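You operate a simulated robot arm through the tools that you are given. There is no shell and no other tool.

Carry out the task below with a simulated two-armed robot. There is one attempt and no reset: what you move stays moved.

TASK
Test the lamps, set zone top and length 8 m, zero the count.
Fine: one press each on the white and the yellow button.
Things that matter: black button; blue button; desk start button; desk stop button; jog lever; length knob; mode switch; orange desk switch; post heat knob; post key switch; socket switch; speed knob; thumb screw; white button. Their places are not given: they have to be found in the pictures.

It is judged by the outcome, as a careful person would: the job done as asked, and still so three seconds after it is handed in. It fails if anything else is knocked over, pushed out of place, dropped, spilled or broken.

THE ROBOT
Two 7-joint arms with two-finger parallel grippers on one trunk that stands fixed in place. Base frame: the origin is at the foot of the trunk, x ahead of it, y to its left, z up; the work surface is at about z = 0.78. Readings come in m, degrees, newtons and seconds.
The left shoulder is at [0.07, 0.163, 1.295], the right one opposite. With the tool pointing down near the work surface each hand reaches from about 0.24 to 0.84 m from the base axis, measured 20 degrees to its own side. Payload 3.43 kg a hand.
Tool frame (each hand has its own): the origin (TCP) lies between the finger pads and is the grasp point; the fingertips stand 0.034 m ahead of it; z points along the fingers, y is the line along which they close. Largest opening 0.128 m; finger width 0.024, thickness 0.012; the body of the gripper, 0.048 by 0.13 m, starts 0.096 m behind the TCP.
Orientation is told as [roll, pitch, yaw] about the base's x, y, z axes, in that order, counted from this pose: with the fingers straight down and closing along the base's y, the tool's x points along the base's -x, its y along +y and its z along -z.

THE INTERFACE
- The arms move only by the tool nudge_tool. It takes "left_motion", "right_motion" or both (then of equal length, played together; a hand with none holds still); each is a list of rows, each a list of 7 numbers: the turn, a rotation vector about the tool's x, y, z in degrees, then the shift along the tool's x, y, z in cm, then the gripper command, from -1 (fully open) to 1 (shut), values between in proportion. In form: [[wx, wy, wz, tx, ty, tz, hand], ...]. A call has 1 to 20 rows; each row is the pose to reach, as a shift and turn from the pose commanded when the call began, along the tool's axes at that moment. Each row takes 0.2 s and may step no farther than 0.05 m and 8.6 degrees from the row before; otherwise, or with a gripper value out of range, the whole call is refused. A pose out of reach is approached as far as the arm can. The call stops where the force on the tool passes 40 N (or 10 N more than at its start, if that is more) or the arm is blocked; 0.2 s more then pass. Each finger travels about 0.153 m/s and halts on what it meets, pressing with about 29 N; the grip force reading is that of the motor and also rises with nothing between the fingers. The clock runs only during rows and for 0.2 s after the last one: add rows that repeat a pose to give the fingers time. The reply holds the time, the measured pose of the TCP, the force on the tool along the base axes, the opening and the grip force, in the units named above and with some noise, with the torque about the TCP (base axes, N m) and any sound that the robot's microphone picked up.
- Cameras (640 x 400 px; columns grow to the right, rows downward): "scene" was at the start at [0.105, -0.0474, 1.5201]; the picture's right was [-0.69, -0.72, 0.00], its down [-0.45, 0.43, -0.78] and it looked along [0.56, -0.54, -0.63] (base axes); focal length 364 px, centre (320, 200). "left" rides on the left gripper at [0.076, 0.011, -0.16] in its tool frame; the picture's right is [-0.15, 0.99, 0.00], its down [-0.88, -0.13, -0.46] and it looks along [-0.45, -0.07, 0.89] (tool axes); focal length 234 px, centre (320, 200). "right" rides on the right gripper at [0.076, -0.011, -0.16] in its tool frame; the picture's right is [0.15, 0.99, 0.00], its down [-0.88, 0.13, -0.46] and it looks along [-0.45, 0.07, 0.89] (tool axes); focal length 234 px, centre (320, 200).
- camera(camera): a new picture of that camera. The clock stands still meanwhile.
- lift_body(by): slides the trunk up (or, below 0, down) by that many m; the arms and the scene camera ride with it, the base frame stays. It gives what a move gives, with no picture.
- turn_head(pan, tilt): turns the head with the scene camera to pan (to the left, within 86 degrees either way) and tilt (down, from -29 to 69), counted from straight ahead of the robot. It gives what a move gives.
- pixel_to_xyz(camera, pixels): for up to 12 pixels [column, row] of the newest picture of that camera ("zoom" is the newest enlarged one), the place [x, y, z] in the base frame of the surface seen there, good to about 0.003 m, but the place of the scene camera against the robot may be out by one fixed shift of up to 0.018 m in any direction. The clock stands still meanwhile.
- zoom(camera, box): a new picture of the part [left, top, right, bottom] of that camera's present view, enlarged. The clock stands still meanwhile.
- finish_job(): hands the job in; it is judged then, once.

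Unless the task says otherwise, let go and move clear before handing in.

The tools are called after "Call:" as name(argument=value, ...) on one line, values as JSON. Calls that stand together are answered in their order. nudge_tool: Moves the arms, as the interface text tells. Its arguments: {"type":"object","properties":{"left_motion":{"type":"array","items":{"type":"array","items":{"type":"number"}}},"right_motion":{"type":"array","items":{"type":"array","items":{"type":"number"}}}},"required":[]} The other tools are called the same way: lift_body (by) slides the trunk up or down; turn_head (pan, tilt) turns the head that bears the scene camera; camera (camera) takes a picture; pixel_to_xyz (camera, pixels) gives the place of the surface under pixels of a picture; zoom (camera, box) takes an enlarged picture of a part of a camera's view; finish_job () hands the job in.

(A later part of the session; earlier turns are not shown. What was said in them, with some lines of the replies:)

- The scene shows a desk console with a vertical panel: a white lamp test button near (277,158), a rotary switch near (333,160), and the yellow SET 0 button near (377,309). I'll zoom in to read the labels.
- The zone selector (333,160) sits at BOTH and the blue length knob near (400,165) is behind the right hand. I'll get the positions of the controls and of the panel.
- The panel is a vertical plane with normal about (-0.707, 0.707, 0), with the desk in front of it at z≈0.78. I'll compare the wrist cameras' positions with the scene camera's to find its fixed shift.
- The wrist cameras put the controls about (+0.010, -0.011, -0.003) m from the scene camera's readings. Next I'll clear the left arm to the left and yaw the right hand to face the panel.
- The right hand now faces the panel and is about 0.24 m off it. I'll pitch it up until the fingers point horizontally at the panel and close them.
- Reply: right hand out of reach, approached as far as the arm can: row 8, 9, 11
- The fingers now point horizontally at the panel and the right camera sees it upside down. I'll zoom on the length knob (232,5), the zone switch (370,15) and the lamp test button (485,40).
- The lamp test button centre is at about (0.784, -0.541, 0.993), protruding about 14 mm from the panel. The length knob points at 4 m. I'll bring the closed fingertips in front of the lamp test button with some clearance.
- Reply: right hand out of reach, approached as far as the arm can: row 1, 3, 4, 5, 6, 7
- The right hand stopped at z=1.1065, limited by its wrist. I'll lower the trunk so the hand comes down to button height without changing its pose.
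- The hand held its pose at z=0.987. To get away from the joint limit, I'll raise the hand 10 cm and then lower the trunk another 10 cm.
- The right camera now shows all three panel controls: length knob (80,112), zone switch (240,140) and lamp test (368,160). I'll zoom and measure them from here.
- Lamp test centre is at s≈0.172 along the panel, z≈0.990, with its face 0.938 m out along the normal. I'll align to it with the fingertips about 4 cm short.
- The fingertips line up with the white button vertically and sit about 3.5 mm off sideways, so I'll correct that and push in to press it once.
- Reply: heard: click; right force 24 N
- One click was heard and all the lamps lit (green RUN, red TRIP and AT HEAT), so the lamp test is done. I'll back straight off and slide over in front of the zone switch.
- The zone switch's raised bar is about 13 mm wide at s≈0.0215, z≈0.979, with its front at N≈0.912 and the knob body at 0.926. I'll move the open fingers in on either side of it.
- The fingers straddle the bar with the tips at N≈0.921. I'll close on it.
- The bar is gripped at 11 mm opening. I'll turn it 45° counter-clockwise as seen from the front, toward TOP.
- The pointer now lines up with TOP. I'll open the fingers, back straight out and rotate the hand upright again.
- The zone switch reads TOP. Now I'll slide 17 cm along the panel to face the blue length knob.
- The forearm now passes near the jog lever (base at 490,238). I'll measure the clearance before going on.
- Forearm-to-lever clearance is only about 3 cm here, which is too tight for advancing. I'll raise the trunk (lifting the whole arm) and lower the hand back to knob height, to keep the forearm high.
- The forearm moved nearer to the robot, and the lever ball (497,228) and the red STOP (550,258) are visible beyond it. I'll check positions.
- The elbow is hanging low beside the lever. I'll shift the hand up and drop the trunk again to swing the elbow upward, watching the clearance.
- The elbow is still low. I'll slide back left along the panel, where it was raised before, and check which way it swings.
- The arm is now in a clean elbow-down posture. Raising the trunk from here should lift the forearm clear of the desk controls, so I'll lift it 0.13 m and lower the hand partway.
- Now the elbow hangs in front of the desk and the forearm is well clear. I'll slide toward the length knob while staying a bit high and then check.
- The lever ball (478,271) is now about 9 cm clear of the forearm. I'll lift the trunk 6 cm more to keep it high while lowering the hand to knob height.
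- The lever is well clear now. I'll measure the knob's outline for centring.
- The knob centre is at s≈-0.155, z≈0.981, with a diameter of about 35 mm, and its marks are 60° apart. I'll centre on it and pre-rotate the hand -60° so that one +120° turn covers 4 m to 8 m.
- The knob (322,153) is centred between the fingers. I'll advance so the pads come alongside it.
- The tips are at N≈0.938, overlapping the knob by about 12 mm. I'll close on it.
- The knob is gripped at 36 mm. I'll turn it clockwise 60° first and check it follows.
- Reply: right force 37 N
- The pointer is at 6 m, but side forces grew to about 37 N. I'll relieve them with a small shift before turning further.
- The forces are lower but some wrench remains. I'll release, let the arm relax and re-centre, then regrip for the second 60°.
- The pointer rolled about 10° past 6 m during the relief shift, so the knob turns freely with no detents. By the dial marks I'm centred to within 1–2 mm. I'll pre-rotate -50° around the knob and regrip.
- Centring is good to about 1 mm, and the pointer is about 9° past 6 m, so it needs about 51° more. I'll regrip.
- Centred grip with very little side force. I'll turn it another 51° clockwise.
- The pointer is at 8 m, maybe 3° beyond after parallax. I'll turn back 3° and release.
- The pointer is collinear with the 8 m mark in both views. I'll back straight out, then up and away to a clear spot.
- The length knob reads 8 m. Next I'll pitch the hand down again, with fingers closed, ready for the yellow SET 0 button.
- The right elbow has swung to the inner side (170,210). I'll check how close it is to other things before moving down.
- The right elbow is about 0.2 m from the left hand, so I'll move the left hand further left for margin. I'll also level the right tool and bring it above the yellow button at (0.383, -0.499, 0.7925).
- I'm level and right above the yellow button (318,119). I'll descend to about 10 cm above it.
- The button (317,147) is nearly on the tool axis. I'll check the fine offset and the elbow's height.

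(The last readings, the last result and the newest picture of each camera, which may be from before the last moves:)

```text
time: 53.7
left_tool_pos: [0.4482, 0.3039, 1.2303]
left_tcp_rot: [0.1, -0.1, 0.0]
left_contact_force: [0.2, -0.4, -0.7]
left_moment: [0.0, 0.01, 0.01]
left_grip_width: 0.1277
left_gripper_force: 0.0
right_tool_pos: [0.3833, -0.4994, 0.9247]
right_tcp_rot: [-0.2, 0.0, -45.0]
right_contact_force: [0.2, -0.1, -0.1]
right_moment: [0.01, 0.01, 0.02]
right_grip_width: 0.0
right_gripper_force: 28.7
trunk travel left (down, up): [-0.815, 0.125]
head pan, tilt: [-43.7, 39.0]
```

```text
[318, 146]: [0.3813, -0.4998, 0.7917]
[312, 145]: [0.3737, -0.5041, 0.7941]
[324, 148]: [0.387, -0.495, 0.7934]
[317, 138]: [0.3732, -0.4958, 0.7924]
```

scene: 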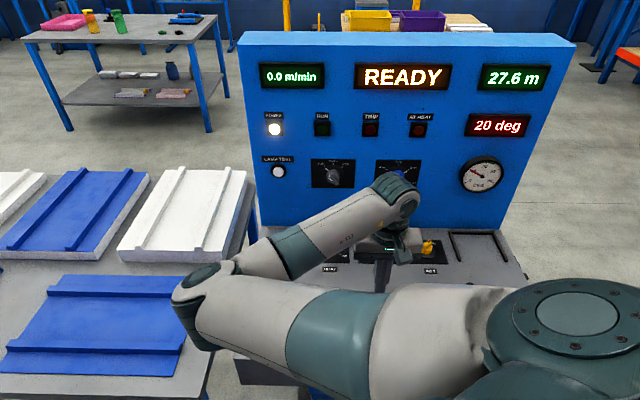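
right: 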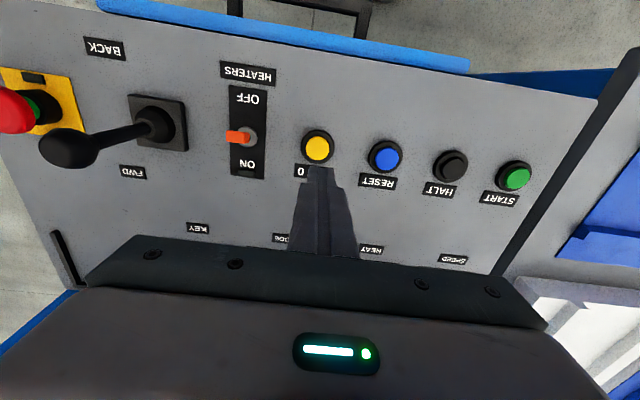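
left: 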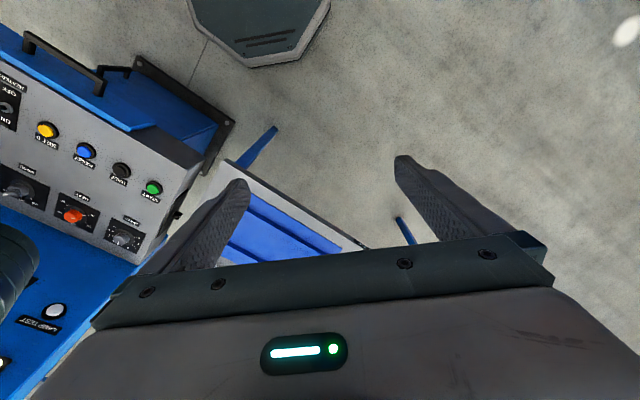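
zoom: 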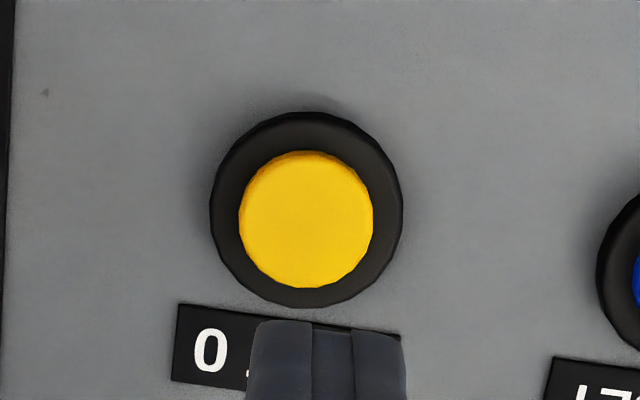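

The button is 3 mm to the side. I'll correct that and press straight down once, about 5 mm deep.

Call:
nudge_tool(right_motion=[[0, 0, 0, 0, -0.33, 3, 1], [0, 0, 0, 0, -0.33, 6, 1], [0, 0, 0, 0, -0.33, 8, 1], [0, 0, 0, 0, -0.33, 9.3, 1], [0, 0, 0, 0, -0.33, 9.8, 1], [0, 0, 0, 0, -0.33, 10.1, 1], [0, 0, 0, 0, -0.33, 10.4, 1]])

Call:
camera(camera="scene")

Call:
camera(camera="right")

```text
time: 55.3
left_tool_pos: [0.4483, 0.3038, 1.2295]
left_tcp_rot: [0.0, 0.0, 0.0]
left_contact_force: [0.5, -0.2, 0.2]
left_moment: [0.02, 0.0, -0.02]
left_grip_width: 0.1278
left_gripper_force: 0.0
right_tool_pos: [0.3802, -0.5014, 0.8224]
right_tcp_rot: [-0.3, -0.1, -44.8]
right_contact_force: [1.3, 1.5, 7.1]
right_moment: [0.03, -0.03, -0.01]
right_grip_width: 0.0
right_gripper_force: 29.1
trunk travel left (down, up): [-0.815, 0.125]
head pan, tilt: [-43.7, 39.0]
heard: click
```

```text
taken
```

scene: 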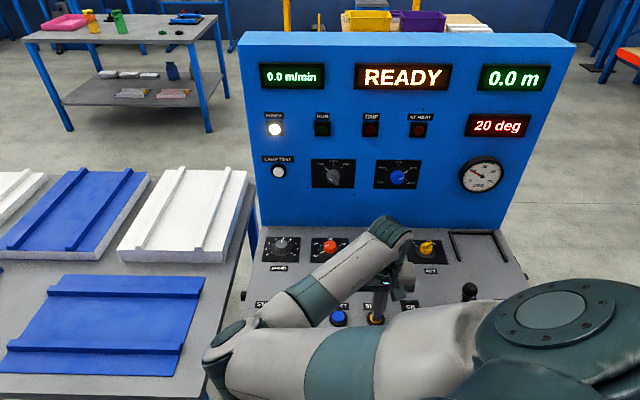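

```text
taken
```

right: 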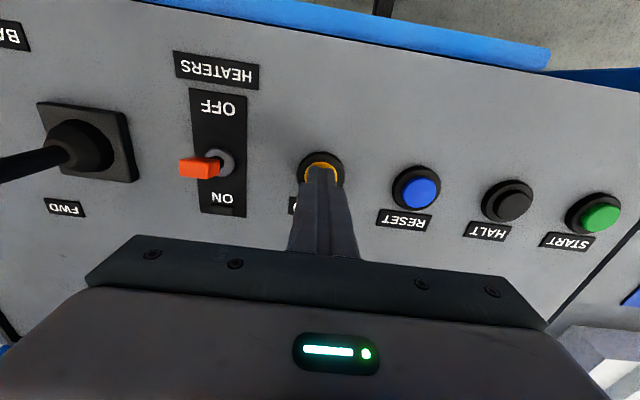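

The count now reads 0.0 m after a single click. I'll lift straight up and check everything.

Call:
nudge_tool(right_motion=[[0, 0, 0, 0, 0, -3, 1], [0, 0, 0, 0, 0, -7, 1], [0, 0, 0, 0, 0, -11, 1], [0, 0, 0, 0, 0, -15, 1], [0, 0, 0, 0, 0, -19, 1], [0, 0, 0, 0, 0, -23, 1], [0, 0, 0, 0, 0, -27, 1], [0, 0, 0, 0, 0, -30, 1], [0, 0, 0, 0, 0, -30, 1]])

Call:
camera(camera="scene")

Call:
zoom(camera="scene", box=[250, 50, 550, 230])

Call:
camera(camera="right")

```text
time: 57.3
left_tool_pos: [0.4481, 0.3031, 1.2302]
left_tcp_rot: [0.0, 0.0, 0.1]
left_contact_force: [-0.5, -0.3, 0.1]
left_moment: [-0.01, -0.03, -0.01]
left_grip_width: 0.1281
left_gripper_force: 0.0
right_tool_pos: [0.3786, -0.5029, 1.124]
right_tcp_rot: [-0.1, 0.0, -44.9]
right_contact_force: [-0.4, 0.0, -0.1]
right_moment: [-0.01, 0.0, -0.01]
right_grip_width: 0.0
right_gripper_force: 28.8
trunk travel left (down, up): [-0.815, 0.125]
head pan, tilt: [-43.7, 39.0]
```

```text
taken
```

scene: 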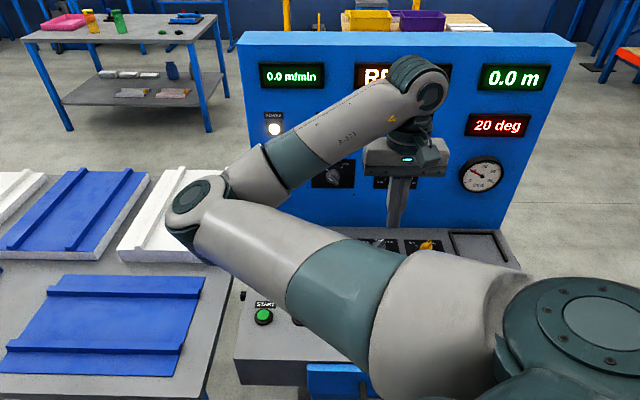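

```text
2.13 times, centred on (400, 140) of scene
```

zoom: 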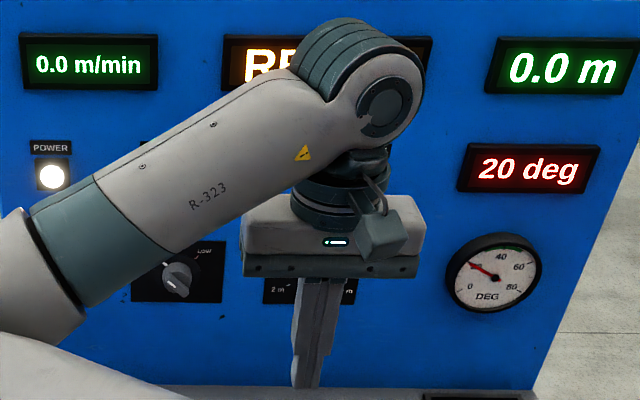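

```text
taken
```

right: 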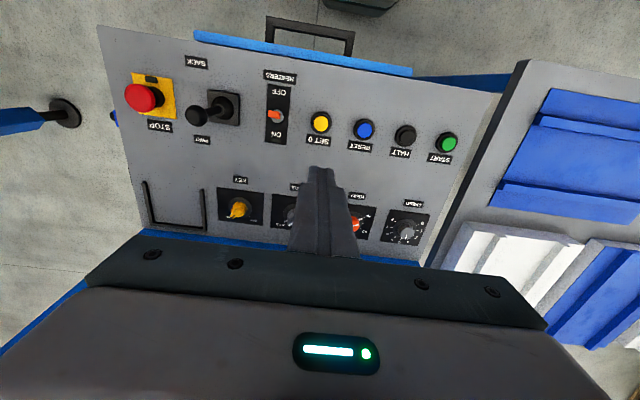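

The display shows 0.0 m and the desk controls look unchanged. I'll raise the hand a little to confirm both panel knobs.

Call:
nudge_tool(right_motion=[[0, 0, 0, 2, 0, -3, 1], [0, 0, 0, 3, 0, -6, 1], [0, 0, 0, 4, 0, -9, 1], [0, 0, 0, 4, 0, -12, 1], [0, 0, 0, 4, 0, -12, 1]])

Call:
camera(camera="scene")

Call:
zoom(camera="scene", box=[300, 140, 440, 230])

Call:
zoom(camera="right", box=[90, 20, 490, 270])

```text
time: 58.5
left_tool_pos: [0.4493, 0.3041, 1.2294]
left_tcp_rot: [0.1, 0.0, 0.0]
left_contact_force: [-0.1, 0.1, 0.4]
left_moment: [0.0, 0.0, 0.02]
left_grip_width: 0.1277
left_gripper_force: 0.1
right_tool_pos: [0.3507, -0.4731, 1.2386]
right_tcp_rot: [-0.1, 0.0, -44.9]
right_contact_force: [-0.3, 0.7, -0.3]
right_moment: [0.03, 0.03, 0.0]
right_grip_width: 0.0003
right_gripper_force: 29.1
trunk travel left (down, up): [-0.815, 0.125]
head pan, tilt: [-43.7, 39.0]
```

```text
taken
```

scene: 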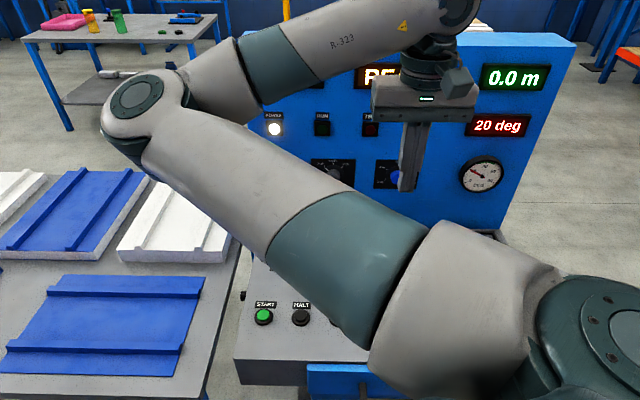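

```text
4.44 times, centred on (370, 185) of scene
```

zoom: 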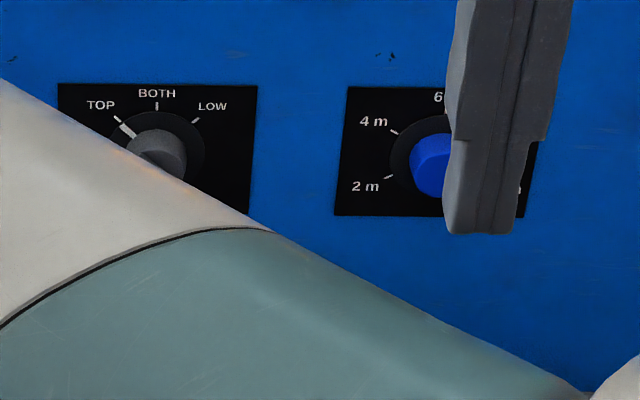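

```text
1.60 times, centred on (290, 145) of right
```

zoom: 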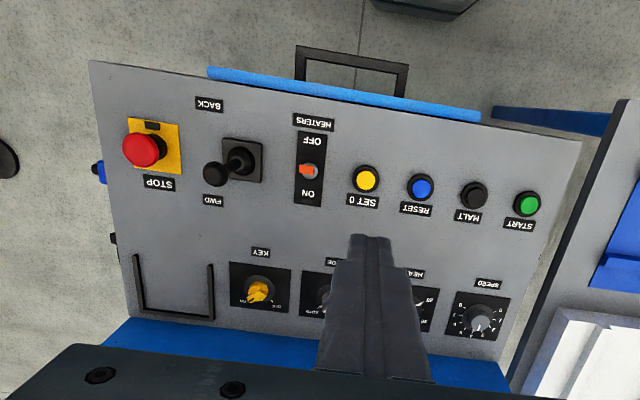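

The zone switch reads TOP and the count reads 0.0 m. The length knob was checked at 8 m after release and hasn't been touched since. Both hands are clear, so I'm handing in.

Call:
finish_job()

```text
The job is handed in.
```

All four parts of the job are done, and I've handed it in:

- **Lamp test:** I pressed the white button once. It clicked, and every lamp I could see lit up (POWER, RUN, TRIP and one other red lamp).
- **Zone:** The zone switch is set to TOP, and it still read TOP in the last picture.
- **Length:** The blue knob points at 8 m, in line with the mark. The knob has no click stops, so I set it by eye. The right hand partly hid it in the last picture, but nothing touched it after I let go.
- **Count:** I pressed the yellow SET 0 button once. It clicked, and the display went from 27.6 m to 0.0 m.

No other control was touched, and the ones visible in the last pictures looked unchanged. Both hands were clear when I handed in.
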